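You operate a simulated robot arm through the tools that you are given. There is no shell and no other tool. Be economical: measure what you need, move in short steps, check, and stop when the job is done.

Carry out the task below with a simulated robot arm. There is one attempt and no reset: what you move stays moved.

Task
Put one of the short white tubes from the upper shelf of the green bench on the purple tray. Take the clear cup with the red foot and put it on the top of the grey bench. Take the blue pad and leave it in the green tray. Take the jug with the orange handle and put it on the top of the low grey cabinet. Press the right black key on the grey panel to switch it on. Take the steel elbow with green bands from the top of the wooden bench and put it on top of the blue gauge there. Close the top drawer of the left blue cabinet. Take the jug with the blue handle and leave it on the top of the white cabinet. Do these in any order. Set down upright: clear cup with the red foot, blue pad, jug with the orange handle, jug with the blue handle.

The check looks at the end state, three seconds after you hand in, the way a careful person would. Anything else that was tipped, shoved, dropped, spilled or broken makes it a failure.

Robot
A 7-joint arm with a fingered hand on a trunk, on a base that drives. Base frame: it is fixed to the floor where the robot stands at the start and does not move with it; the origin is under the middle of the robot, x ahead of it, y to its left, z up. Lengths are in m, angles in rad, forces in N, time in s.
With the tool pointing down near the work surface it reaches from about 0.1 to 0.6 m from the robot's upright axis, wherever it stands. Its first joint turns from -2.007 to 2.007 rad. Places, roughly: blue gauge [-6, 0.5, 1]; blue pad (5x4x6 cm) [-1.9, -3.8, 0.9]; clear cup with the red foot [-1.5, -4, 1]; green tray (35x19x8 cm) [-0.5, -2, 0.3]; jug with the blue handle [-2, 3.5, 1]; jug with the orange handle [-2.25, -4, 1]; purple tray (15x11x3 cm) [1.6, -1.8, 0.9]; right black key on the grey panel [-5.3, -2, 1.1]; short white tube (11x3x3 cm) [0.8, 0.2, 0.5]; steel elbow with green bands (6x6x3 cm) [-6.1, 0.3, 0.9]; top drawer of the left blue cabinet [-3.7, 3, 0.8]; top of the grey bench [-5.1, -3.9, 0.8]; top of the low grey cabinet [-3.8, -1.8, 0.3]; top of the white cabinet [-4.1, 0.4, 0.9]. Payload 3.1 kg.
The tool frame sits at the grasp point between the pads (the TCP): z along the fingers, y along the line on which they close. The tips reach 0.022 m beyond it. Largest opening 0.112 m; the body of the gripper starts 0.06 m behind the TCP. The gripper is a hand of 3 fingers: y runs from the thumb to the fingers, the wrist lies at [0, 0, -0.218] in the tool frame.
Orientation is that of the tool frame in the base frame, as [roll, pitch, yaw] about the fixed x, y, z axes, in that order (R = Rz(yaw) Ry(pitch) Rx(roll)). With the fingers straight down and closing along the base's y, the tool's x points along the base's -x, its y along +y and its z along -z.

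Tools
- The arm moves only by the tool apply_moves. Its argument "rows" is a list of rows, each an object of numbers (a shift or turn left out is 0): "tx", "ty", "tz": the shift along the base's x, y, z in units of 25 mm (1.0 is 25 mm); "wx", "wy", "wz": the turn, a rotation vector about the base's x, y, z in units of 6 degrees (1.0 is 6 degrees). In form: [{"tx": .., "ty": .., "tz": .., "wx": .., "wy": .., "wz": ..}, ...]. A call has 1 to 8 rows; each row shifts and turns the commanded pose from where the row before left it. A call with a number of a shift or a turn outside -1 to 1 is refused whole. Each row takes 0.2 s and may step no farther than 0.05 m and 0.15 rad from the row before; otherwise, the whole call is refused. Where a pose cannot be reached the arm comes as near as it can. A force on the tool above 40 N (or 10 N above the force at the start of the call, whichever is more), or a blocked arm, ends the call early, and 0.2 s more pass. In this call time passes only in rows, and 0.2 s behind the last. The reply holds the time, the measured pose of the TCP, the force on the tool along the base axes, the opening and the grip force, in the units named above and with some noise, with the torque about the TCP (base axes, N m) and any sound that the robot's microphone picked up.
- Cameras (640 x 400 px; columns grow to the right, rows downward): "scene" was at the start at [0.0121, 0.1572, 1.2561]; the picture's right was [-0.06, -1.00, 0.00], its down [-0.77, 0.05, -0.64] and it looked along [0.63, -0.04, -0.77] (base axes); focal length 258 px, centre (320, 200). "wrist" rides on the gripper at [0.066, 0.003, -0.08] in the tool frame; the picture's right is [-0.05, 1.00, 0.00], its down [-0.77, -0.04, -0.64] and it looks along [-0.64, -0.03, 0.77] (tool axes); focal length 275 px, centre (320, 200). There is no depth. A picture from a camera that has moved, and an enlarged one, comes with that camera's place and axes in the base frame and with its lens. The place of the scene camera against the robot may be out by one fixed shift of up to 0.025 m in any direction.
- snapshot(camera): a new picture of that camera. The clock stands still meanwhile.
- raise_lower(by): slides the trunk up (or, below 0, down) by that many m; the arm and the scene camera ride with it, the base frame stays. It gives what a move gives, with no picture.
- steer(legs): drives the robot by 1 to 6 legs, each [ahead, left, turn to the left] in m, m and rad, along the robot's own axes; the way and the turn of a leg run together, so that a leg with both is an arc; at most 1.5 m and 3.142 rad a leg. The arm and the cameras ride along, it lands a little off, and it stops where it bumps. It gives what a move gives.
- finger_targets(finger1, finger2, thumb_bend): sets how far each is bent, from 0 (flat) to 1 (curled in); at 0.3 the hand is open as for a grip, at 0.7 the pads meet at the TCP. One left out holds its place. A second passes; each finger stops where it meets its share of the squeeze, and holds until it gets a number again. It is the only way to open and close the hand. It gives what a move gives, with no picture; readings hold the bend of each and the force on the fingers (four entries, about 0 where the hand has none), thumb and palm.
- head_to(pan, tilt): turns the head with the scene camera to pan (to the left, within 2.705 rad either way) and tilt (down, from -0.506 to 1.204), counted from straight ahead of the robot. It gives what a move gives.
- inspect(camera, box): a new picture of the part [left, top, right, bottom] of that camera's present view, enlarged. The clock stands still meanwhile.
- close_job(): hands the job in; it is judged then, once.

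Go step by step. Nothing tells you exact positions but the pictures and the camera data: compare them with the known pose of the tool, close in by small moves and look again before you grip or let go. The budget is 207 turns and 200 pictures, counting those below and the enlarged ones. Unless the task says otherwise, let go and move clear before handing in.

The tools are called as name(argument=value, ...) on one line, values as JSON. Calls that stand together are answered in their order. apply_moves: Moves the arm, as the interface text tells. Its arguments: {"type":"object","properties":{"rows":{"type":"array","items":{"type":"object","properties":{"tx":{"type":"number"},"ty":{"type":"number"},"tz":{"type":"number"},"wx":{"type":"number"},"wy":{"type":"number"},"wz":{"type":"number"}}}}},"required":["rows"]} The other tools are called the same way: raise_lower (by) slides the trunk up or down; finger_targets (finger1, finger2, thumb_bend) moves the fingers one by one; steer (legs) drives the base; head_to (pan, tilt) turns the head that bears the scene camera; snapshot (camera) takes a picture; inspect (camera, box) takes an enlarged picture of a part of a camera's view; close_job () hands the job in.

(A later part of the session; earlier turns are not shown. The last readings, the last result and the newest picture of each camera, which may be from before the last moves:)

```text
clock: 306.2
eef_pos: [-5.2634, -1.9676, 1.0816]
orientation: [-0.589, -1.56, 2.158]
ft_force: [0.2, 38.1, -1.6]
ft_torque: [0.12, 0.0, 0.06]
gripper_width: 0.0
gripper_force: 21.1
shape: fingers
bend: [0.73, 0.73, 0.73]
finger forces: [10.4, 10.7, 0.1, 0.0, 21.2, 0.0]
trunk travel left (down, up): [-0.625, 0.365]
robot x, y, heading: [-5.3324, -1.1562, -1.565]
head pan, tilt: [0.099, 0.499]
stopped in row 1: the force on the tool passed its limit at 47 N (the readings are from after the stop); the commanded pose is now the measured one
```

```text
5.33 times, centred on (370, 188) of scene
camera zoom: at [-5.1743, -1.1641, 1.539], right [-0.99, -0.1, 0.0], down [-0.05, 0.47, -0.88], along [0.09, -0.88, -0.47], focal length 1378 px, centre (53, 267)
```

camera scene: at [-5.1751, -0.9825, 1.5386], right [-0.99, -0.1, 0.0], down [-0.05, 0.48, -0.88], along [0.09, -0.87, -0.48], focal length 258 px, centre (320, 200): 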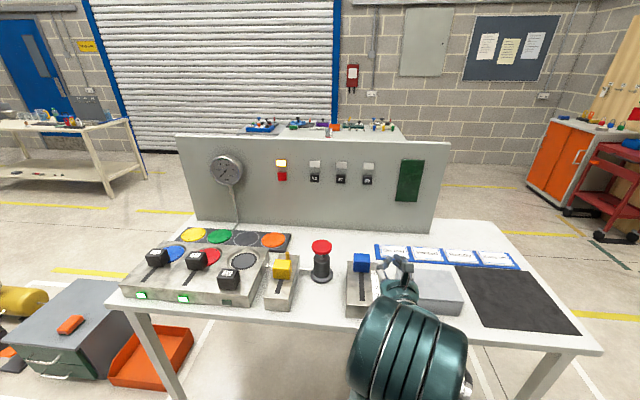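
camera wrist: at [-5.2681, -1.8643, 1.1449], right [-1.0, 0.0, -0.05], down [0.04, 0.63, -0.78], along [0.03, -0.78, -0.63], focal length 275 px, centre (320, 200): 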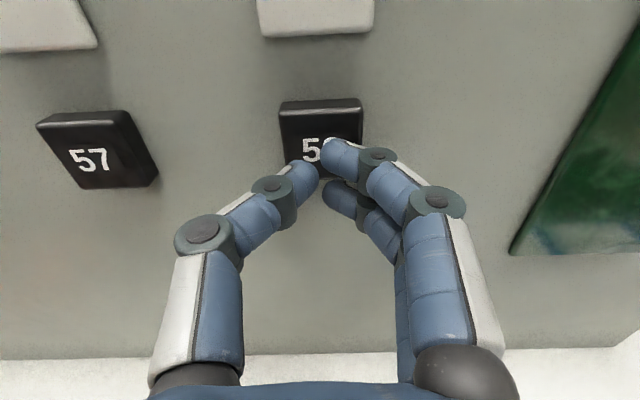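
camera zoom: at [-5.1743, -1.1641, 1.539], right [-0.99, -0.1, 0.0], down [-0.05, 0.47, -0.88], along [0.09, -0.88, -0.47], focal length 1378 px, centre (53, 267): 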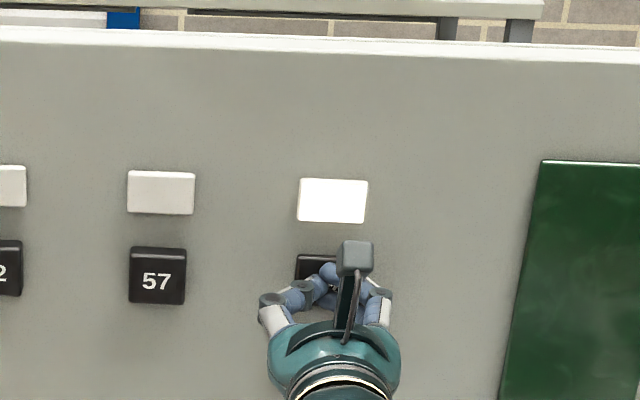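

It clicked and its lamp lit. I back off straight and confirm the lamp stays lit.

apply_moves(rows=[{"ty": 0.5}, {"ty": 1}, {"ty": 1}, {"ty": 1}, {"ty": 1}, {"ty": 1}, {"ty": 1}, {"ty": 1}])

steer(legs=[[-0.3, 0, 0]])

inspect(camera="scene", box=[260, 130, 420, 230])

head_to(pan=-2.6, tilt=0.4)

snapshot(camera="scene")

```text
clock: 308.0
eef_pos: [-5.2649, -1.7881, 1.0774]
orientation: [-1.011, -1.564, 2.58]
ft_force: [-0.2, -0.1, 1.1]
ft_torque: [-0.02, -0.01, 0.0]
gripper_width: 0.0016
gripper_force: 0.1
shape: fingers
bend: [0.7, 0.7, 0.7]
finger forces: [0.1, 0.1, 0.0, 0.0, 0.1, 0.0]
trunk travel left (down, up): [-0.625, 0.365]
robot x, y, heading: [-5.332, -1.1559, -1.565]
head pan, tilt: [0.099, 0.499]
```

```text
clock: 310.0
eef_pos: [-5.2629, -1.487, 1.0782]
orientation: [-0.95, -1.563, 2.529]
ft_force: [0.2, 0.1, -0.1]
ft_torque: [0.0, 0.03, 0.03]
gripper_width: 0.0018
gripper_force: 0.0
shape: fingers
bend: [0.7, 0.7, 0.7]
finger forces: [0.0, 0.0, 0.0, 0.0, 0.1, 0.0]
trunk travel left (down, up): [-0.625, 0.365]
robot x, y, heading: [-5.3385, -0.8565, -1.558]
head pan, tilt: [0.099, 0.499]
```

```text
4.00 times, centred on (340, 180) of scene
camera zoom: at [-5.1763, -0.8728, 1.5386], right [-0.99, -0.11, 0.0], down [-0.05, 0.48, -0.88], along [0.1, -0.87, -0.48], focal length 1034 px, centre (240, 280)
```

zoom: 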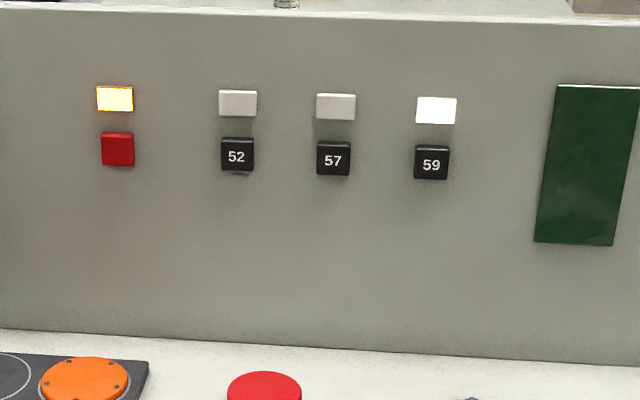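

```text
clock: 312.4
eef_pos: [-5.2628, -1.4877, 1.0781]
orientation: [-1.053, -1.563, 2.63]
ft_force: [0.3, 0.2, -0.3]
ft_torque: [0.02, -0.02, -0.02]
gripper_width: 0.0016
gripper_force: 0.0
shape: fingers
bend: [0.7, 0.7, 0.7]
finger forces: [0.1, 0.0, 0.0, 0.1, 0.0, 0.0]
trunk travel left (down, up): [-0.625, 0.365]
robot x, y, heading: [-5.336, -0.8578, -1.559]
head pan, tilt: [-2.601, 0.4]
```

```text
92 pictures are left
camera scene: at [-5.2351, -0.7046, 1.5478], right [0.85, 0.53, 0.0], down [0.2, -0.33, -0.92], along [-0.48, 0.78, -0.39], focal length 258 px, centre (320, 200)
```

scene: 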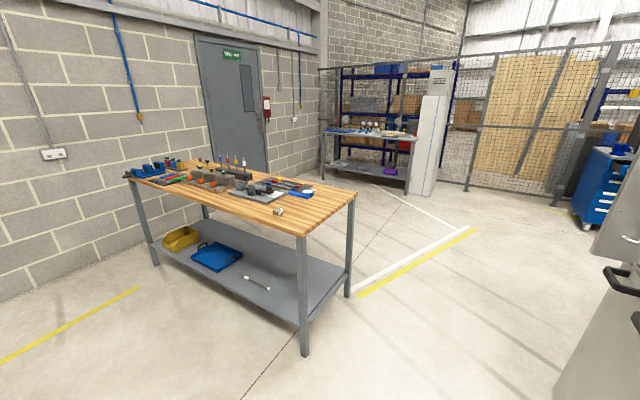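

Lamp lit – key done. Now the wooden bench (x from -5.93, front edge y≈0.26): I turn around, go in front of the elbow and gauge, and point the hand down.

steer(legs=[[0.0, 0, 3.13], [0, 0.7, 0]])

apply_moves(rows=[{"wx": -1, "ty": -0.6}, {"wx": -1, "ty": -0.6}, {"wx": -1, "ty": -0.6}, {"wx": -1, "ty": -0.6}, {"wx": -1, "ty": -0.6}, {"wx": -1}, {"wx": -1}, {"wx": -1}])

apply_moves(rows=[{"wx": -1}, {"wx": -1}, {"wx": -1}, {"wx": -1}, {"wx": -1}, {"wx": -1}, {"wx": -1}])

head_to(pan=-0.05, tilt=0.6)

snapshot(camera="scene")

inspect(camera="scene", box=[260, 100, 460, 225])

```text
clock: 323.4
eef_pos: [-6.0289, -0.1448, 1.0779]
orientation: [-1.019, -1.566, -0.657]
ft_force: [0.5, 0.3, 0.6]
ft_torque: [0.0, -0.02, 0.0]
gripper_width: 0.0019
gripper_force: 0.1
shape: fingers
bend: [0.7, 0.7, 0.7]
finger forces: [0.0, 0.1, 0.0, 0.0, 0.1, 0.0]
trunk travel left (down, up): [-0.625, 0.365]
robot x, y, heading: [-6.0275, -0.783, 1.467]
head pan, tilt: [-2.601, 0.4]
```

```text
clock: 325.2
eef_pos: [-6.0318, -0.2189, 1.0791]
orientation: [3.059, -0.79, 1.568]
ft_force: [-0.1, 0.1, -0.4]
ft_torque: [0.01, -0.02, 0.01]
gripper_width: 0.0019
gripper_force: 0.1
shape: fingers
bend: [0.7, 0.7, 0.7]
finger forces: [0.0, 0.0, 0.0, 0.1, 0.0, 0.0]
out of reach, approached as far as the arm can: row 7
trunk travel left (down, up): [-0.625, 0.365]
robot x, y, heading: [-6.0309, -0.7828, 1.468]
head pan, tilt: [-2.601, 0.4]
```

```text
clock: 326.8
eef_pos: [-6.032, -0.2184, 1.0775]
orientation: [3.058, -0.053, 1.57]
ft_force: [0.3, 0.8, -0.5]
ft_torque: [0.04, -0.02, -0.01]
gripper_width: 0.002
gripper_force: 0.0
shape: fingers
bend: [0.7, 0.7, 0.7]
finger forces: [0.1, 0.0, 0.2, 0.0, 0.1, 0.0]
trunk travel left (down, up): [-0.625, 0.365]
robot x, y, heading: [-6.0313, -0.783, 1.473]
head pan, tilt: [-2.601, 0.4]
```

```text
clock: 329.1
eef_pos: [-6.0322, -0.2187, 1.0778]
orientation: [3.058, -0.057, 1.569]
ft_force: [-0.2, -0.7, 0.4]
ft_torque: [0.01, -0.02, 0.01]
gripper_width: 0.0018
gripper_force: 0.0
shape: fingers
bend: [0.7, 0.7, 0.7]
finger forces: [0.0, 0.0, 0.0, 0.0, 0.0, 0.1]
trunk travel left (down, up): [-0.625, 0.365]
robot x, y, heading: [-6.0307, -0.7835, 1.471]
head pan, tilt: [-0.051, 0.6]
```

```text
91 pictures are left
camera scene: at [-6.178, -0.7308, 1.5295], right [0.99, -0.15, 0.0], down [-0.09, -0.56, -0.83], along [0.13, 0.82, -0.56], focal length 258 px, centre (320, 200)
```

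scene: 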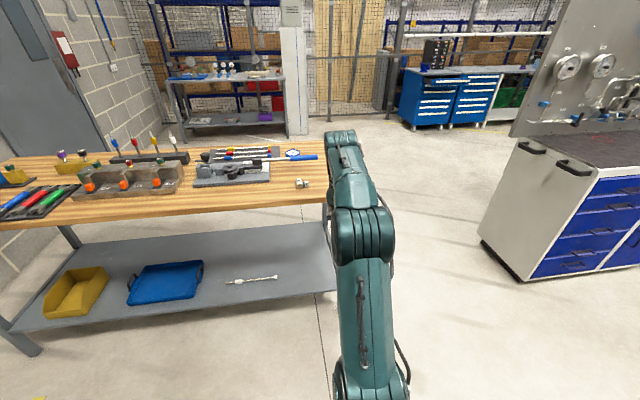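

```text
3.20 times, centred on (360, 162) of scene
camera zoom: at [-6.178, -0.7308, 1.5295], right [0.99, -0.15, 0.0], down [-0.09, -0.56, -0.83], along [0.13, 0.82, -0.56], focal length 827 px, centre (192, 320)
```

zoom: 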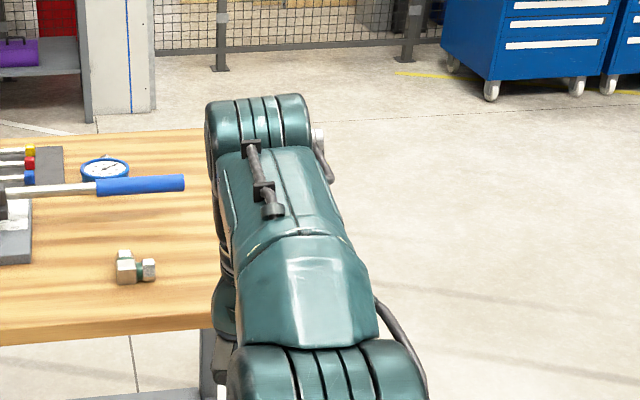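

The gauge is the blue dial lying near (-6.1, 0.75); the elbow is at about (-6.09, 0.4). Both are best reached from the bench's east end, so I drive round there facing -x.

steer(legs=[[0, -0.6, 0.1], [1.35, 0, 0], [0, 0, 1.57]])

finger_targets(finger1=0.4, finger2=0.4, thumb_bend=0.4)

head_to(pan=0.1, tilt=0.8)

snapshot(camera="scene")

snapshot(camera="wrist")

```text
clock: 342.7
eef_pos: [-5.988, 0.4677, 1.078]
orientation: [3.057, -0.058, -3.026]
ft_force: [-0.4, 0.4, -0.8]
ft_torque: [-0.01, -0.01, -0.01]
gripper_width: 0.0021
gripper_force: 0.1
shape: fingers
bend: [0.7, 0.7, 0.7]
finger forces: [0.0, 0.0, 0.0, 0.0, 0.0, 0.0]
trunk travel left (down, up): [-0.625, 0.365]
robot x, y, heading: [-5.4254, 0.5404, -3.13]
head pan, tilt: [-0.051, 0.6]
```

```text
clock: 343.7
eef_pos: [-5.9886, 0.4685, 1.0784]
orientation: [3.056, -0.059, -3.026]
ft_force: [0.8, -0.3, 0.2]
ft_torque: [0.01, 0.0, -0.01]
gripper_width: 0.083
gripper_force: 0.1
shape: fingers
bend: [0.4, 0.4, 0.4]
finger forces: [0.0, 0.1, 0.1, 0.0, 0.0, 0.0]
trunk travel left (down, up): [-0.625, 0.365]
robot x, y, heading: [-5.4266, 0.5344, -3.129]
head pan, tilt: [-0.051, 0.6]
```

```text
clock: 344.4
eef_pos: [-5.9886, 0.4676, 1.0788]
orientation: [3.057, -0.056, -3.027]
ft_force: [0.4, 0.2, -0.4]
ft_torque: [-0.01, 0.02, 0.01]
gripper_width: 0.0831
gripper_force: 0.1
shape: fingers
bend: [0.4, 0.4, 0.4]
finger forces: [0.1, 0.1, 0.1, 0.0, 0.0, 0.0]
trunk travel left (down, up): [-0.625, 0.365]
robot x, y, heading: [-5.4254, 0.5412, -3.126]
head pan, tilt: [0.099, 0.799]
```

```text
89 pictures are left
camera scene: at [-5.4508, 0.3852, 1.5127], right [-0.11, 0.99, 0.0], down [0.71, 0.08, -0.7], along [-0.69, -0.08, -0.72], focal length 258 px, centre (320, 200)
```

scene: 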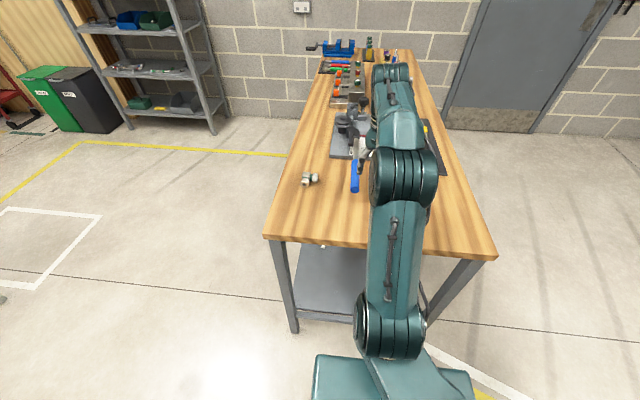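

```text
88 pictures are left
camera wrist: at [-6.0499, 0.457, 1.1645], right [-0.06, 0.99, 0.08], down [0.81, 0.0, 0.59], along [0.58, 0.1, -0.81], focal length 275 px, centre (320, 200)
```

wrist: 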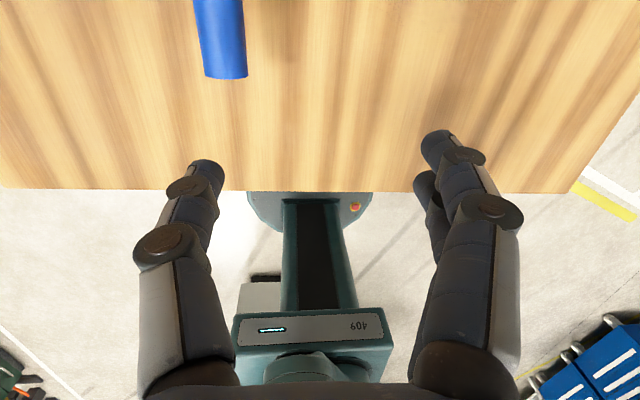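

Cross-checking both views the bench top is at z≈0.89, elbow ≈(-6.09, 0.30), gauge ≈(-6.10, 0.64). I move the base in and bring the hand over the elbow.

steer(legs=[[0.14, 0, 0]])

apply_moves(rows=[{"ty": -1, "wx": -0.8, "wy": -0.5}, {"ty": -1}, {"ty": -1}, {"ty": -1, "tx": 0.5}, {"ty": -1, "tx": 0.5}, {"ty": -1, "tx": 0.4}, {"ty": -0.8}])

snapshot(camera="wrist")

snapshot(camera="scene")

```text
clock: 345.7
eef_pos: [-6.1316, 0.4659, 1.077]
orientation: [3.057, -0.055, -3.027]
ft_force: [-0.1, 0.7, -0.1]
ft_torque: [0.02, -0.07, -0.03]
gripper_width: 0.083
gripper_force: 0.0
shape: fingers
bend: [0.4, 0.4, 0.4]
finger forces: [0.1, 0.1, 0.0, 0.0, 0.1, 0.1]
trunk travel left (down, up): [-0.625, 0.365]
robot x, y, heading: [-5.5698, 0.5348, -3.13]
head pan, tilt: [0.099, 0.799]
```

```text
clock: 347.3
eef_pos: [-6.0927, 0.2932, 1.0766]
orientation: [-3.136, -0.015, -3.029]
ft_force: [0.4, -0.2, 0.2]
ft_torque: [0.01, -0.01, 0.0]
gripper_width: 0.0833
gripper_force: 0.1
shape: fingers
bend: [0.4, 0.4, 0.4]
finger forces: [0.0, 0.0, 0.1, 0.0, 0.1, 0.0]
trunk travel left (down, up): [-0.625, 0.365]
robot x, y, heading: [-5.5675, 0.5406, -3.128]
head pan, tilt: [0.099, 0.799]
```

```text
87 pictures are left
camera wrist: at [-6.1589, 0.2882, 1.1613], right [-0.07, 1.0, -0.01], down [0.78, 0.06, 0.63], along [0.62, 0.04, -0.78], focal length 275 px, centre (320, 200)
```

wrist: 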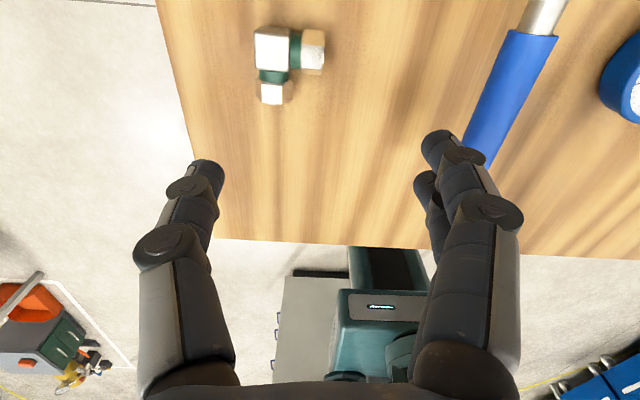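

```text
86 pictures are left
camera scene: at [-5.5918, 0.3824, 1.5126], right [-0.11, 0.99, 0.0], down [0.71, 0.08, -0.7], along [-0.69, -0.08, -0.72], focal length 258 px, centre (320, 200)
```

scene: 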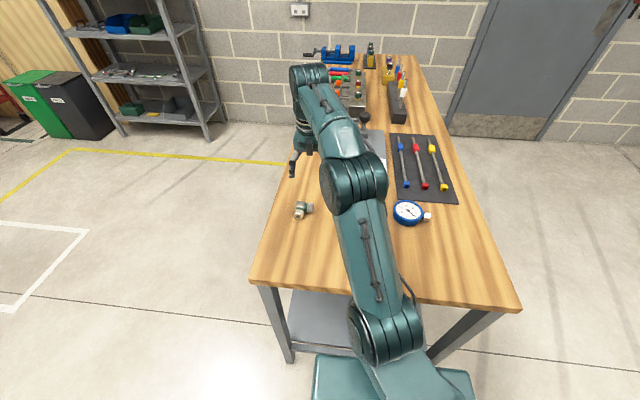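

The elbow's two arms point to +y and +x; I'll grip it across y (block face to arm end) at about (-6.112, 0.266). Shift, square up and descend partway.

finger_targets(finger1=0.37, finger2=0.37, thumb_bend=0.37)

apply_moves(rows=[{"tx": -0.8, "ty": -1, "wz": -0.7}, {"ty": -0.1, "tz": -1}, {"tz": -1}, {"tz": -1}, {"tz": -0.9}])

snapshot(camera="wrist")

```text
clock: 348.3
eef_pos: [-6.0947, 0.2935, 1.078]
orientation: [-3.136, -0.014, -3.028]
ft_force: [0.7, -0.3, -0.1]
ft_torque: [0.03, 0.0, 0.0]
gripper_width: 0.0919
gripper_force: 0.2
shape: fingers
bend: [0.37, 0.37, 0.37]
finger forces: [0.1, 0.0, 0.1, 0.0, 0.1, 0.0]
trunk travel left (down, up): [-0.625, 0.365]
robot x, y, heading: [-5.5705, 0.5363, -3.134]
head pan, tilt: [0.099, 0.799]
```

```text
clock: 349.5
eef_pos: [-6.0981, 0.2775, 0.981]
orientation: [-3.136, -0.014, -3.103]
ft_force: [-0.2, 0.3, 0.7]
ft_torque: [0.01, 0.01, -0.02]
gripper_width: 0.0918
gripper_force: 0.1
shape: fingers
bend: [0.37, 0.37, 0.37]
finger forces: [0.0, 0.0, 0.0, 0.1, 0.0, 0.0]
out of reach, approached as far as the arm can: row 1
trunk travel left (down, up): [-0.625, 0.365]
robot x, y, heading: [-5.5701, 0.5345, -3.126]
head pan, tilt: [0.099, 0.799]
```

```text
85 pictures are left
camera wrist: at [-6.1636, 0.2792, 1.0645], right [0.01, 1.0, -0.01], down [0.78, 0.0, 0.62], along [0.62, -0.01, -0.78], focal length 275 px, centre (320, 200)
```

wrist: 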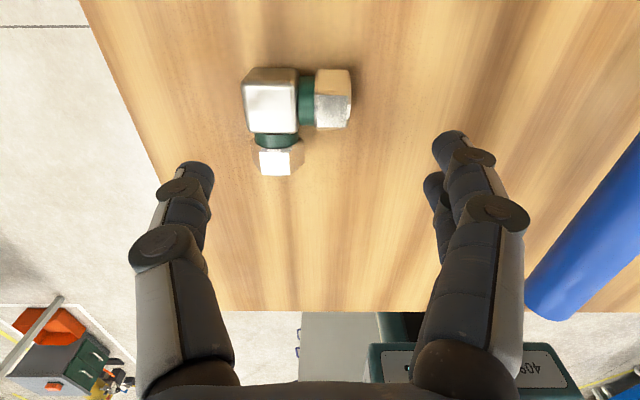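

Elbow centre refines to (-6.117, 0.266), top z≈0.923. I shift, then lower around it.

apply_moves(rows=[{"tz": -0.4, "tx": -0.4, "ty": -0.25}, {"tz": -0.4, "tx": -0.4, "ty": -0.25}])

snapshot(camera="wrist")

```text
clock: 350.1
eef_pos: [-6.118, 0.2677, 0.9615]
orientation: [-3.135, -0.015, -3.102]
ft_force: [-0.3, 0.5, 0.1]
ft_torque: [0.0, -0.01, 0.02]
gripper_width: 0.0917
gripper_force: 0.1
shape: fingers
bend: [0.37, 0.37, 0.37]
finger forces: [0.1, 0.1, 0.1, 0.0, 0.0, 0.0]
trunk travel left (down, up): [-0.625, 0.365]
robot x, y, heading: [-5.5713, 0.5334, -3.133]
head pan, tilt: [0.099, 0.799]
```

```text
84 pictures are left
camera wrist: at [-6.1835, 0.2682, 1.0448], right [0.01, 1.0, -0.01], down [0.78, 0.0, 0.63], along [0.63, -0.01, -0.78], focal length 275 px, centre (320, 200)
```

wrist: 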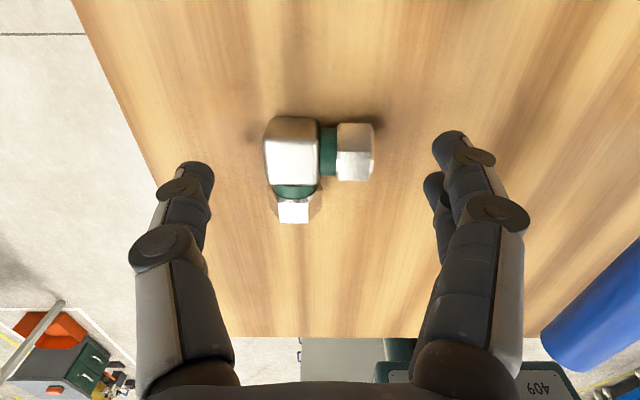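

apply_moves(rows=[{"tz": -0.6}, {"tz": -0.6}, {"tz": -0.4}])

finger_targets(finger1=0.53, finger2=0.53, thumb_bend=0.53)

snapshot(camera="wrist")

```text
clock: 350.9
eef_pos: [-6.1166, 0.2658, 0.9243]
orientation: [-3.133, -0.018, -3.103]
ft_force: [-2.4, -2.2, 12.5]
ft_torque: [0.58, -0.01, 0.08]
gripper_width: 0.0927
gripper_force: 6.6
shape: fingers
bend: [0.37, 0.37, 0.37]
finger forces: [1.9, 9.8, 0.0, 0.0, 0.8, 0.1]
trunk travel left (down, up): [-0.625, 0.365]
robot x, y, heading: [-5.5668, 0.5322, -3.127]
head pan, tilt: [0.099, 0.799]
```

```text
clock: 351.9
eef_pos: [-6.1172, 0.2684, 0.9274]
orientation: [-3.133, -0.026, -3.104]
ft_force: [0.7, 4.3, 22.1]
ft_torque: [0.79, -0.18, 0.06]
gripper_width: 0.0572
gripper_force: 11.0
shape: fingers
bend: [0.49, 0.48, 0.52]
finger forces: [6.9, 11.8, 0.0, 0.1, 4.3, 0.0]
trunk travel left (down, up): [-0.625, 0.365]
robot x, y, heading: [-5.5681, 0.5347, -3.129]
head pan, tilt: [0.099, 0.799]
stopped: the force on the tool passed its limit at 41 N (the readings are from after the stop); the commanded pose is now the measured one
```

```text
83 pictures are left
camera wrist: at [-6.1807, 0.2701, 1.0113], right [0.01, 1.0, -0.01], down [0.79, 0.0, 0.62], along [0.62, -0.01, -0.79], focal length 275 px, centre (320, 200)
```

wrist: 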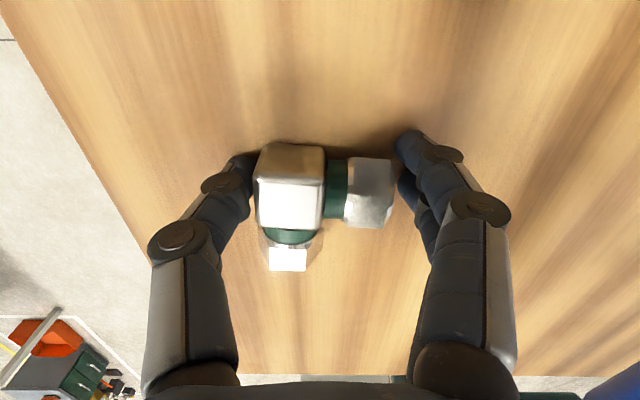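

The tips press on the bench while curling; I raise 5 mm and then close on the elbow.

apply_moves(rows=[{"tz": 0.2}])

finger_targets(finger1=0.58, finger2=0.58, thumb_bend=0.6)

apply_moves(rows=[{"tz": 0.3}, {"tz": 0.5}, {"tz": 0.6}])

snapshot(camera="wrist")

```text
clock: 352.3
eef_pos: [-6.1164, 0.2681, 0.9284]
orientation: [-3.133, -0.017, -3.104]
ft_force: [-0.3, 0.7, 0.6]
ft_torque: [0.06, 0.02, 0.02]
gripper_width: 0.0504
gripper_force: 2.0
shape: fingers
bend: [0.51, 0.51, 0.52]
finger forces: [0.9, 1.8, 0.0, 0.0, 1.1, 0.0]
trunk travel left (down, up): [-0.625, 0.365]
robot x, y, heading: [-5.5699, 0.5334, -3.128]
head pan, tilt: [0.099, 0.799]
```

```text
clock: 353.3
eef_pos: [-6.1168, 0.2676, 0.9298]
orientation: [-3.134, -0.021, -3.104]
ft_force: [0.0, -0.6, -0.2]
ft_torque: [-0.01, -0.01, 0.02]
gripper_width: 0.0477
gripper_force: 7.4
shape: fingers
bend: [0.53, 0.52, 0.56]
finger forces: [2.7, 4.0, 0.0, 0.0, 7.1, 0.0]
trunk travel left (down, up): [-0.625, 0.365]
robot x, y, heading: [-5.567, 0.5369, -3.125]
head pan, tilt: [0.099, 0.799]
```

```text
clock: 354.1
eef_pos: [-6.1198, 0.2675, 0.9637]
orientation: [-3.135, -0.019, -3.104]
ft_force: [0.4, 0.8, -0.6]
ft_torque: [0.0, 0.02, -0.03]
gripper_width: 0.0473
gripper_force: 6.2
shape: fingers
bend: [0.53, 0.52, 0.56]
finger forces: [2.3, 4.1, 0.1, 0.0, 6.7, 0.1]
trunk travel left (down, up): [-0.625, 0.365]
robot x, y, heading: [-5.5695, 0.5334, -3.13]
head pan, tilt: [0.099, 0.799]
```

```text
82 pictures are left
camera wrist: at [-6.1844, 0.2676, 1.0473], right [0.01, 1.0, -0.01], down [0.78, 0.0, 0.62], along [0.62, -0.01, -0.78], focal length 275 px, centre (320, 200)
```

wrist: 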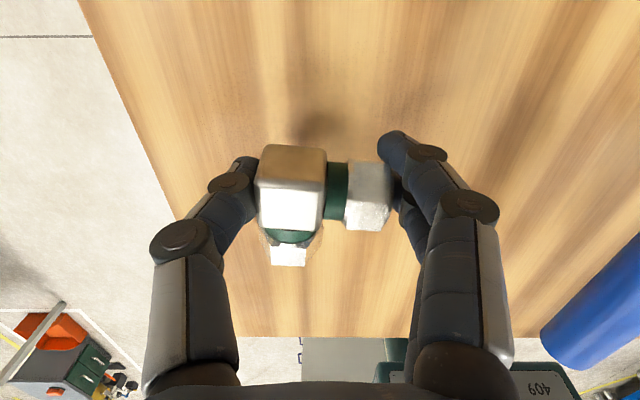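

Lifted cleanly. I firm the grip, rise and carry it over the blue handle to the gauge.

finger_targets(finger1=0.62, finger2=0.61, thumb_bend=0.64)

apply_moves(rows=[{"tz": 0.9}, {"tz": 0.9}, {"tz": 0.9}, {"tz": 0.9}, {"ty": 1}, {"ty": 1}, {"ty": 1}, {"ty": 1}])

apply_moves(rows=[{"ty": 1}, {"ty": 1}, {"ty": 1}, {"ty": 1}, {"ty": 1}, {"ty": 1}, {"ty": 1}])

snapshot(camera="wrist")

inspect(camera="scene", box=[300, 120, 460, 240])

```text
clock: 355.1
eef_pos: [-6.1187, 0.2669, 0.9636]
orientation: [-3.134, -0.018, -3.104]
ft_force: [0.1, 0.3, -0.8]
ft_torque: [-0.03, -0.01, -0.01]
gripper_width: 0.0353
gripper_force: 8.8
shape: fingers
bend: [0.6, 0.51, 0.59]
finger forces: [1.9, 7.3, 0.1, 0.1, 8.7, 0.0]
trunk travel left (down, up): [-0.625, 0.365]
robot x, y, heading: [-5.5708, 0.5309, -3.127]
head pan, tilt: [0.099, 0.799]
```

```text
clock: 356.9
eef_pos: [-6.1173, 0.366, 1.0531]
orientation: [-3.134, -0.02, -3.103]
ft_force: [-0.1, 0.2, -0.6]
ft_torque: [-0.01, 0.02, 0.01]
gripper_width: 0.0343
gripper_force: 8.0
shape: fingers
bend: [0.6, 0.51, 0.59]
finger forces: [1.2, 7.3, 0.0, 0.1, 8.2, 0.1]
trunk travel left (down, up): [-0.625, 0.365]
robot x, y, heading: [-5.5695, 0.5375, -3.128]
head pan, tilt: [0.099, 0.799]
```

```text
clock: 358.5
eef_pos: [-6.1185, 0.5442, 1.0526]
orientation: [-3.135, -0.018, -3.104]
ft_force: [0.7, -0.4, -0.9]
ft_torque: [0.0, 0.03, 0.02]
gripper_width: 0.0334
gripper_force: 8.5
shape: fingers
bend: [0.61, 0.51, 0.59]
finger forces: [1.0, 7.4, 0.1, 0.0, 8.1, 0.0]
trunk travel left (down, up): [-0.625, 0.365]
robot x, y, heading: [-5.5663, 0.533, -3.125]
head pan, tilt: [0.099, 0.799]
```

```text
81 pictures are left
camera wrist: at [-6.1831, 0.5447, 1.1362], right [0.01, 1.0, -0.01], down [0.78, 0.0, 0.62], along [0.62, -0.01, -0.78], focal length 275 px, centre (320, 200)
```

wrist: 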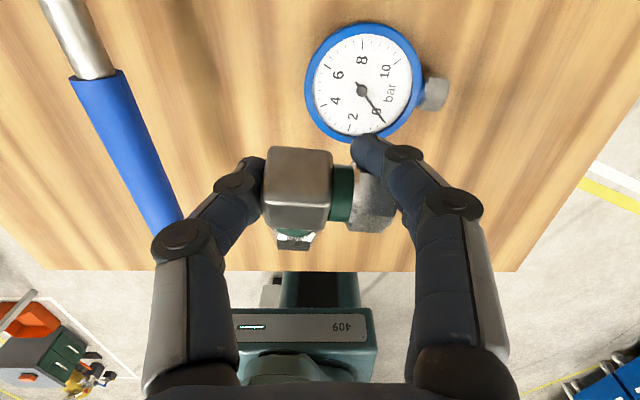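

```text
3.33 times, centred on (380, 180) of scene
camera zoom: at [-5.5916, 0.3841, 1.5128], right [-0.11, 0.99, 0.0], down [0.71, 0.08, -0.7], along [-0.69, -0.08, -0.72], focal length 862 px, centre (120, 267)
```

zoom: 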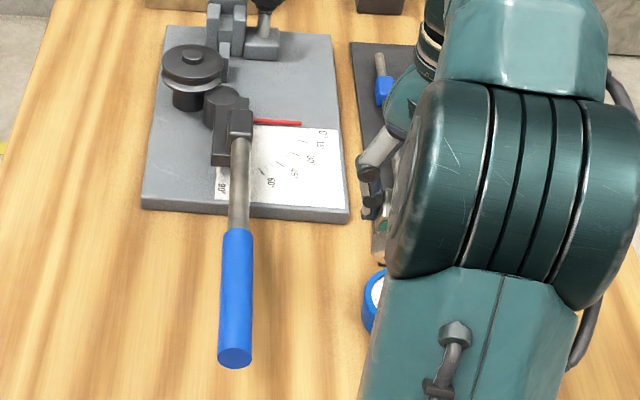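

Gauge face centre is about (-6.128, 0.573). I centre the elbow over it and lower partway.

apply_moves(rows=[{"tx": -0.4, "ty": 0.75}, {"tx": -0.35, "ty": 0.75}, {"tz": -0.9}, {"tz": -0.9}, {"tz": -0.6}])

snapshot(camera="wrist")

```text
clock: 359.7
eef_pos: [-6.1377, 0.5792, 0.9929]
orientation: [-3.135, -0.02, -3.104]
ft_force: [0.3, 0.1, -1.9]
ft_torque: [0.0, 0.0, -0.01]
gripper_width: 0.0333
gripper_force: 8.0
shape: fingers
bend: [0.61, 0.51, 0.59]
finger forces: [0.9, 7.5, 0.0, 0.0, 8.1, 0.0]
trunk travel left (down, up): [-0.625, 0.365]
robot x, y, heading: [-5.5702, 0.5352, -3.129]
head pan, tilt: [0.099, 0.799]
```

```text
79 pictures are left
camera wrist: at [-6.2025, 0.5801, 1.0762], right [0.01, 1.0, -0.01], down [0.78, 0.0, 0.62], along [0.62, -0.01, -0.78], focal length 275 px, centre (320, 200)
```

wrist: 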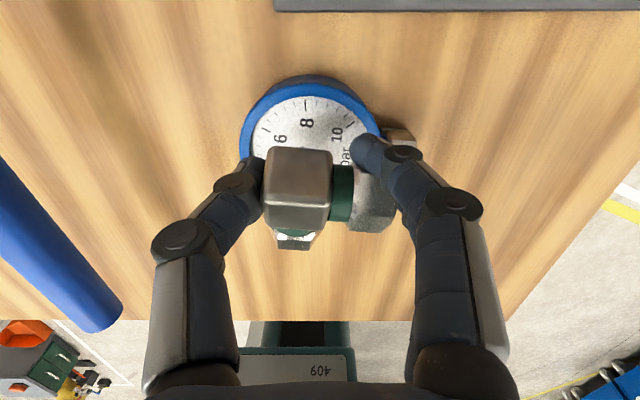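

The elbow's centre is over the gauge face (top ≈0.932). I lower to contact gently.

apply_moves(rows=[{"tz": -0.5}, {"tz": -0.4}])

apply_moves(rows=[{"tz": -0.2}])

apply_moves(rows=[{"tz": -0.16}])

```text
clock: 360.3
eef_pos: [-6.1374, 0.5797, 0.9717]
orientation: [-3.136, -0.02, -3.104]
ft_force: [-0.9, -0.5, 0.5]
ft_torque: [-0.01, -0.02, -0.03]
gripper_width: 0.0333
gripper_force: 9.3
shape: fingers
bend: [0.61, 0.51, 0.59]
finger forces: [2.9, 7.7, 0.0, 0.0, 8.4, 0.0]
trunk travel left (down, up): [-0.625, 0.365]
robot x, y, heading: [-5.5681, 0.5338, -3.125]
head pan, tilt: [0.099, 0.799]
```

```text
clock: 360.7
eef_pos: [-6.1363, 0.5793, 0.9656]
orientation: [-3.135, -0.019, -3.103]
ft_force: [-1.2, 0.1, 3.3]
ft_torque: [-0.03, -0.14, 0.01]
gripper_width: 0.0335
gripper_force: 11.5
shape: fingers
bend: [0.6, 0.51, 0.6]
finger forces: [6.3, 8.4, 0.0, 0.0, 8.3, 0.1]
trunk travel left (down, up): [-0.625, 0.365]
robot x, y, heading: [-5.5673, 0.541, -3.132]
head pan, tilt: [0.099, 0.799]
```

```text
clock: 361.1
eef_pos: [-6.1375, 0.58, 0.9611]
orientation: [-3.135, -0.021, -3.105]
ft_force: [-1.6, -0.3, 2.8]
ft_torque: [-0.08, -0.11, 0.02]
gripper_width: 0.0338
gripper_force: 12.1
shape: fingers
bend: [0.6, 0.51, 0.6]
finger forces: [7.3, 8.5, 0.0, 0.1, 8.8, 0.0]
trunk travel left (down, up): [-0.625, 0.365]
robot x, y, heading: [-5.5712, 0.5368, -3.124]
head pan, tilt: [0.099, 0.799]
```

snapshot(camera="wrist")

```text
78 pictures are left
camera wrist: at [-6.2022, 0.5803, 1.0453], right [0.01, 1.0, -0.01], down [0.78, 0.0, 0.62], along [0.62, -0.01, -0.78], focal length 275 px, centre (320, 200)
```

wrist: 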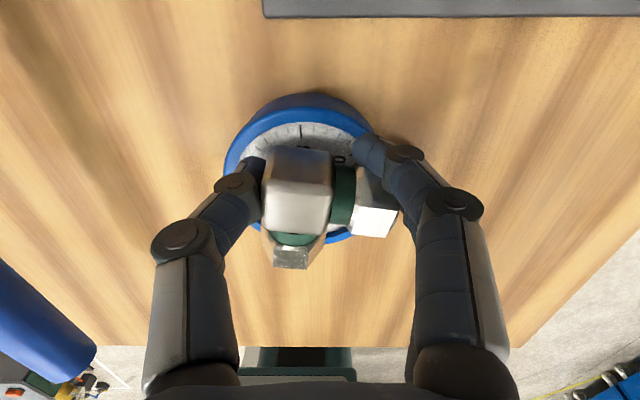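

The elbow sits over the gauge with its arms within the rim. I release gently and rise.

finger_targets(finger1=0.5, finger2=0.48, thumb_bend=0.53)

finger_targets(finger1=0.4, finger2=0.4, thumb_bend=0.42)

snapshot(camera="wrist")

```text
clock: 362.1
eef_pos: [-6.1367, 0.5795, 0.9617]
orientation: [-3.135, -0.019, -3.103]
ft_force: [0.4, 0.2, -0.8]
ft_torque: [0.03, 0.03, -0.02]
gripper_width: 0.0503
gripper_force: 0.1
shape: fingers
bend: [0.5, 0.48, 0.53]
finger forces: [0.1, 0.2, 0.0, 0.0, 0.2, 0.0]
trunk travel left (down, up): [-0.625, 0.365]
robot x, y, heading: [-5.5682, 0.5362, -3.126]
head pan, tilt: [0.099, 0.799]
```

```text
clock: 363.1
eef_pos: [-6.1367, 0.5791, 0.9616]
orientation: [-3.135, -0.019, -3.103]
ft_force: [-0.6, -0.5, 0.8]
ft_torque: [0.0, -0.03, -0.05]
gripper_width: 0.0803
gripper_force: 0.1
shape: fingers
bend: [0.4, 0.4, 0.42]
finger forces: [0.1, 0.0, 0.0, 0.0, 0.0, 0.1]
trunk travel left (down, up): [-0.625, 0.365]
robot x, y, heading: [-5.565, 0.5358, -3.124]
head pan, tilt: [0.099, 0.799]
```

```text
77 pictures are left
camera wrist: at [-6.2023, 0.5803, 1.0453], right [0.01, 1.0, -0.01], down [0.78, 0.0, 0.62], along [0.62, -0.01, -0.78], focal length 275 px, centre (320, 200)
```

wrist: 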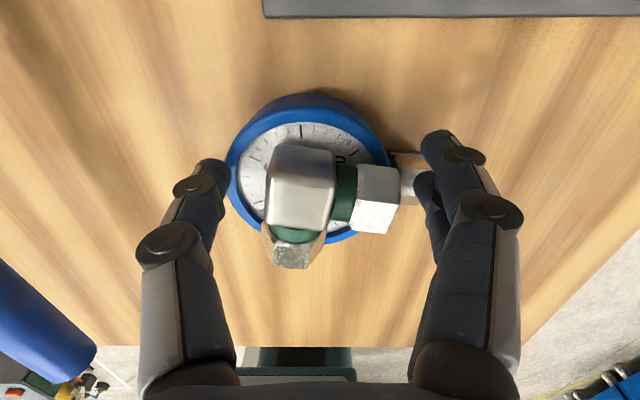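

It rests on the gauge. I lift clear, check, and look at the white cabinet and blue cabinets behind me.

apply_moves(rows=[{"tz": 0.6}, {"tz": 1}, {"tz": 1}, {"tz": 1}, {"tz": 1}, {"tz": 1}])

snapshot(camera="wrist")

head_to(pan=-2.6, tilt=0.45)

snapshot(camera="scene")

head_to(pan=2.6, tilt=0.45)

snapshot(camera="scene")

```text
clock: 364.5
eef_pos: [-6.1359, 0.5813, 1.1034]
orientation: [-3.134, -0.019, -3.105]
ft_force: [-0.6, -0.2, -0.1]
ft_torque: [-0.02, -0.02, -0.02]
gripper_width: 0.0804
gripper_force: 0.0
shape: fingers
bend: [0.4, 0.4, 0.42]
finger forces: [0.0, 0.0, 0.0, 0.1, 0.0, 0.0]
trunk travel left (down, up): [-0.625, 0.365]
robot x, y, heading: [-5.5677, 0.5377, -3.125]
head pan, tilt: [0.099, 0.799]
```

```text
76 pictures are left
camera wrist: at [-6.202, 0.5814, 1.1862], right [0.01, 1.0, -0.01], down [0.78, 0.0, 0.62], along [0.62, -0.01, -0.78], focal length 275 px, centre (320, 200)
```

wrist: 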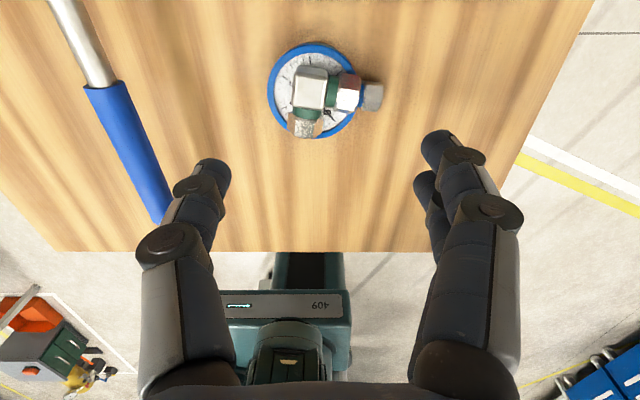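

```text
clock: 366.9
eef_pos: [-6.1366, 0.5797, 1.102]
orientation: [-3.134, -0.02, -3.103]
ft_force: [0.4, 0.2, 0.6]
ft_torque: [-0.01, 0.0, 0.01]
gripper_width: 0.0803
gripper_force: 0.0
shape: fingers
bend: [0.4, 0.4, 0.42]
finger forces: [0.1, 0.0, 0.1, 0.0, 0.0, 0.0]
trunk travel left (down, up): [-0.625, 0.365]
robot x, y, heading: [-5.5698, 0.5356, -3.13]
head pan, tilt: [-2.601, 0.45]
```

```text
75 pictures are left
camera scene: at [-5.4333, 0.4409, 1.5431], right [0.53, -0.85, 0.0], down [-0.37, -0.23, -0.9], along [0.77, 0.47, -0.44], focal length 258 px, centre (320, 200)
```

scene: 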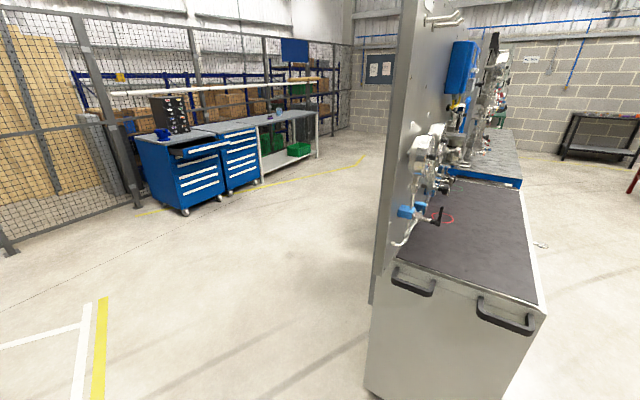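

```text
clock: 370.9
eef_pos: [-6.1363, 0.5807, 1.1034]
orientation: [-3.136, -0.019, -3.103]
ft_force: [0.1, -0.3, -0.5]
ft_torque: [0.02, 0.01, 0.03]
gripper_width: 0.0801
gripper_force: 0.1
shape: fingers
bend: [0.4, 0.4, 0.42]
finger forces: [0.0, 0.0, 0.1, 0.0, 0.0, 0.0]
trunk travel left (down, up): [-0.625, 0.365]
robot x, y, heading: [-5.5696, 0.5329, -3.126]
head pan, tilt: [2.601, 0.45]
```

```text
74 pictures are left
camera scene: at [-5.4319, 0.3462, 1.5431], right [-0.5, -0.86, 0.0], down [-0.38, 0.22, -0.9], along [0.78, -0.45, -0.44], focal length 258 px, centre (320, 200)
```

scene: 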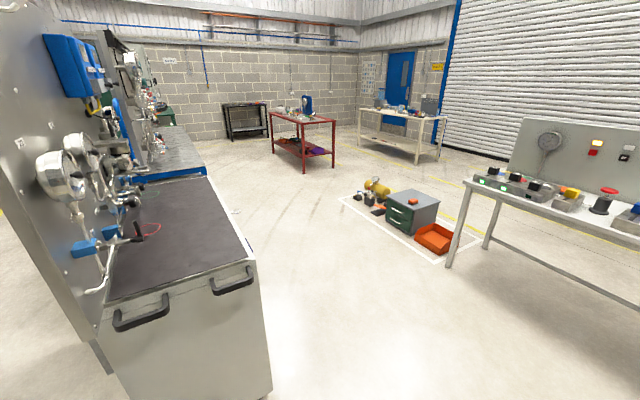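

The elbow is on the gauge. Next the open drawer of the left blue cabinet: I drive round the white cabinet to stand in front of it.

steer(legs=[[-0.35, 0, 0], [0, 0, -1.57], [1.5, 0, 0], [0, -1.4, 0]])

head_to(pan=-0.1, tilt=0.45)

snapshot(camera="scene")

```text
clock: 390.8
eef_pos: [-3.8322, 2.6996, 1.1015]
orientation: [-3.136, -0.02, 1.59]
ft_force: [0.1, 0.2, 0.5]
ft_torque: [0.03, -0.03, 0.0]
gripper_width: 0.0804
gripper_force: 0.1
shape: fingers
bend: [0.4, 0.4, 0.42]
finger forces: [0.0, 0.1, 0.0, 0.0, 0.0, 0.0]
trunk travel left (down, up): [-0.625, 0.365]
robot x, y, heading: [-3.8876, 2.1339, 1.566]
head pan, tilt: [2.601, 0.45]
```

```text
clock: 393.2
eef_pos: [-3.8327, 2.7012, 1.1027]
orientation: [-3.134, -0.018, 1.591]
ft_force: [-0.5, -0.1, -0.4]
ft_torque: [0.03, 0.02, 0.02]
gripper_width: 0.0802
gripper_force: 0.1
shape: fingers
bend: [0.4, 0.4, 0.42]
finger forces: [0.0, 0.1, 0.0, 0.0, 0.0, 0.0]
trunk travel left (down, up): [-0.625, 0.365]
robot x, y, heading: [-3.8885, 2.1332, 1.563]
head pan, tilt: [-0.099, 0.45]
```

```text
73 pictures are left
camera scene: at [-4.0363, 2.1751, 1.5431], right [0.99, -0.1, 0.0], down [-0.05, -0.43, -0.9], along [0.09, 0.9, -0.44], focal length 258 px, centre (320, 200)
```

scene: 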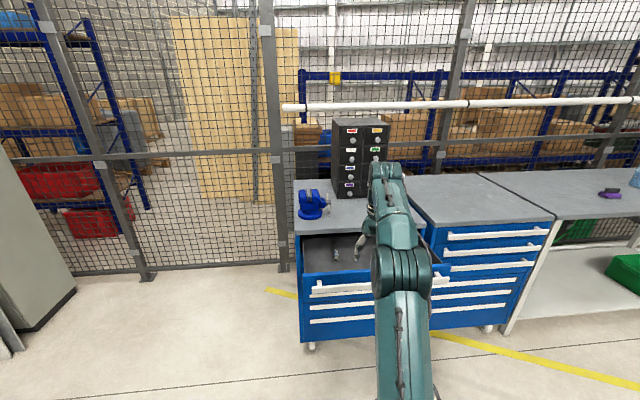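

The open drawer's front is at about y≈2.94, z≈0.77, centred near x≈-3.73. I make a fist pointing forward, lower the trunk and line up.

finger_targets(finger1=0.75, finger2=0.75, thumb_bend=0.72)

apply_moves(rows=[{"wx": 1, "ty": -0.5}, {"wx": 1, "ty": -0.5}, {"wx": 1, "ty": -0.5}, {"wx": 1, "ty": -0.5}, {"wx": 1}, {"wx": 1}, {"wx": 1}, {"wx": 1}])

apply_moves(rows=[{"wx": 1}, {"wx": 1}, {"wx": 1}, {"wx": 1}, {"wx": 1}, {"wx": 1}, {"wx": 0.8}])

raise_lower(by=-0.335)

steer(legs=[[0, -0.1, 0]])

snapshot(camera="wrist")

snapshot(camera="scene")

```text
clock: 394.2
eef_pos: [-3.8322, 2.7008, 1.102]
orientation: [-3.136, -0.018, 1.592]
ft_force: [0.1, 0.3, -0.6]
ft_torque: [-0.03, 0.02, 0.02]
gripper_width: 0.0003
gripper_force: 0.1
shape: fingers
bend: [0.74, 0.74, 0.72]
finger forces: [0.1, 0.0, 0.0, 0.1, 0.0, 0.1]
trunk travel left (down, up): [-0.625, 0.365]
robot x, y, heading: [-3.8875, 2.1329, 1.563]
head pan, tilt: [-0.099, 0.45]
```

```text
clock: 396.0
eef_pos: [-3.8332, 2.6499, 1.1016]
orientation: [3.126, -0.859, 1.6]
ft_force: [0.3, -0.8, -0.6]
ft_torque: [-0.01, 0.0, -0.05]
gripper_width: 0.0
gripper_force: 0.0
shape: fingers
bend: [0.74, 0.74, 0.72]
finger forces: [0.1, 0.1, 0.1, 0.1, 0.0, 0.0]
trunk travel left (down, up): [-0.625, 0.365]
robot x, y, heading: [-3.8899, 2.1359, 1.568]
head pan, tilt: [-0.099, 0.45]
```

```text
clock: 397.6
eef_pos: [-3.831, 2.6498, 1.1034]
orientation: [1.566, -1.55, -3.129]
ft_force: [0.0, 0.6, 0.1]
ft_torque: [-0.01, -0.01, -0.02]
gripper_width: 0.0
gripper_force: 0.1
shape: fingers
bend: [0.74, 0.74, 0.72]
finger forces: [0.0, 0.0, 0.0, 0.0, 0.1, 0.1]
trunk travel left (down, up): [-0.625, 0.365]
robot x, y, heading: [-3.8891, 2.1339, 1.569]
head pan, tilt: [-0.099, 0.45]
```

```text
clock: 400.9
eef_pos: [-3.8327, 2.65, 0.7673]
orientation: [1.655, -1.552, 3.067]
ft_force: [0.4, -0.1, -0.6]
ft_torque: [0.03, 0.0, -0.02]
gripper_width: 0.0
gripper_force: 0.1
shape: fingers
bend: [0.74, 0.74, 0.72]
finger forces: [0.0, 0.0, 0.1, 0.0, 0.1, 0.0]
trunk travel left (down, up): [-0.29, 0.7]
robot x, y, heading: [-3.8887, 2.1331, 1.565]
head pan, tilt: [-0.099, 0.45]
```

```text
clock: 402.1
eef_pos: [-3.7288, 2.6498, 0.7677]
orientation: [1.654, -1.55, 3.065]
ft_force: [0.3, 0.0, -0.1]
ft_torque: [0.01, 0.0, 0.01]
gripper_width: 0.0
gripper_force: 0.0
shape: fingers
bend: [0.74, 0.74, 0.72]
finger forces: [0.0, 0.0, 0.0, 0.1, 0.0, 0.0]
trunk travel left (down, up): [-0.29, 0.7]
robot x, y, heading: [-3.7895, 2.134, 1.56]
head pan, tilt: [-0.099, 0.45]
```

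```text
72 pictures are left
camera wrist: at [-3.7282, 2.5684, 0.8368], right [1.0, 0.0, -0.03], down [-0.02, -0.64, -0.77], along [-0.02, 0.77, -0.64], focal length 275 px, centre (320, 200)
```

wrist: 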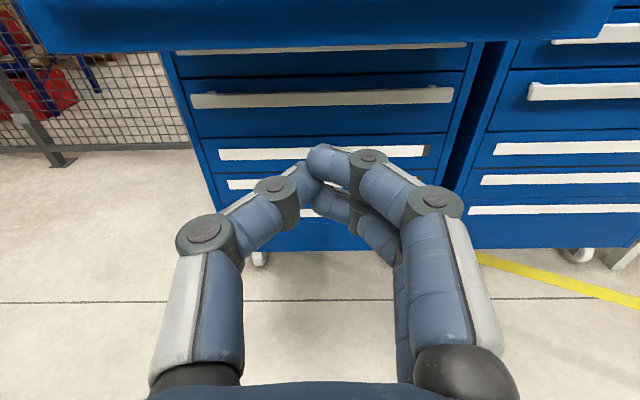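

```text
71 pictures are left
camera scene: at [-3.9355, 2.1748, 1.2081], right [0.99, -0.11, 0.0], down [-0.05, -0.43, -0.9], along [0.1, 0.9, -0.44], focal length 258 px, centre (320, 200)
```

scene: 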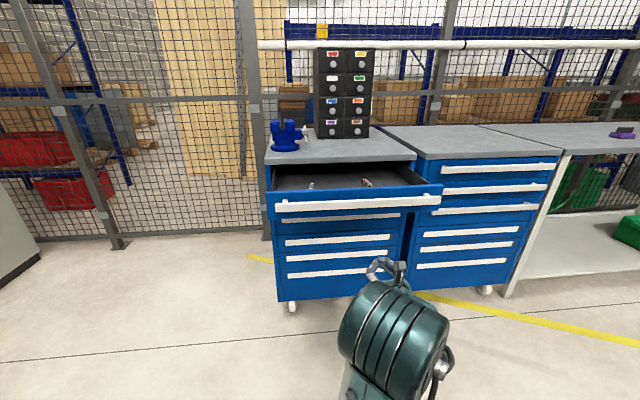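

The drawer front is at z≈0.80. I raise the fist a little, tuck it in, drive closer, then push.

apply_moves(rows=[{"tz": 0.75, "ty": -1}, {"tz": 0.75, "ty": -1}, {"ty": -1}, {"ty": -1}])

steer(legs=[[0.3, 0, 0]])

snapshot(camera="wrist")

inspect(camera="scene", box=[220, 150, 480, 312])

```text
clock: 403.1
eef_pos: [-3.7305, 2.5504, 0.8071]
orientation: [1.679, -1.551, 3.035]
ft_force: [-0.3, -0.5, 0.3]
ft_torque: [0.02, 0.0, 0.0]
gripper_width: 0.0
gripper_force: 0.1
shape: fingers
bend: [0.74, 0.74, 0.72]
finger forces: [0.0, 0.0, 0.0, 0.0, 0.1, 0.0]
trunk travel left (down, up): [-0.29, 0.7]
robot x, y, heading: [-3.7875, 2.1322, 1.561]
head pan, tilt: [-0.099, 0.45]
```

```text
clock: 405.2
eef_pos: [-3.7305, 2.8598, 0.8063]
orientation: [1.653, -1.553, 3.068]
ft_force: [0.6, -0.9, -0.5]
ft_torque: [0.0, 0.0, 0.01]
gripper_width: 0.0
gripper_force: 0.1
shape: fingers
bend: [0.74, 0.74, 0.72]
finger forces: [0.2, 0.0, 0.0, 0.1, 0.0, 0.1]
trunk travel left (down, up): [-0.29, 0.7]
robot x, y, heading: [-3.7874, 2.4402, 1.566]
head pan, tilt: [-0.099, 0.45]
```

```text
70 pictures are left
camera wrist: at [-3.728, 2.7784, 0.8748], right [1.0, 0.01, -0.03], down [-0.02, -0.64, -0.77], along [-0.02, 0.77, -0.64], focal length 275 px, centre (320, 200)
```

wrist: 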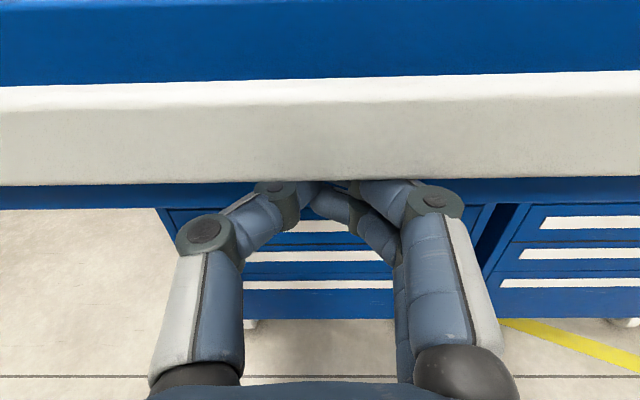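

```text
2.46 times, centred on (350, 231) of scene
camera zoom: at [-3.9335, 2.483, 1.2081], right [0.99, -0.11, 0.0], down [-0.05, -0.43, -0.9], along [0.09, 0.9, -0.44], focal length 636 px, centre (246, 124)
```

zoom: 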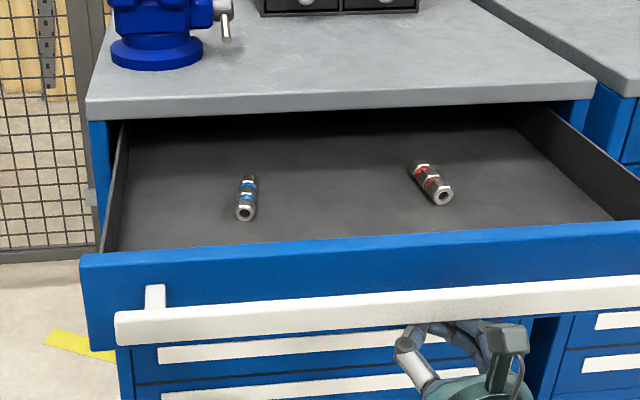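

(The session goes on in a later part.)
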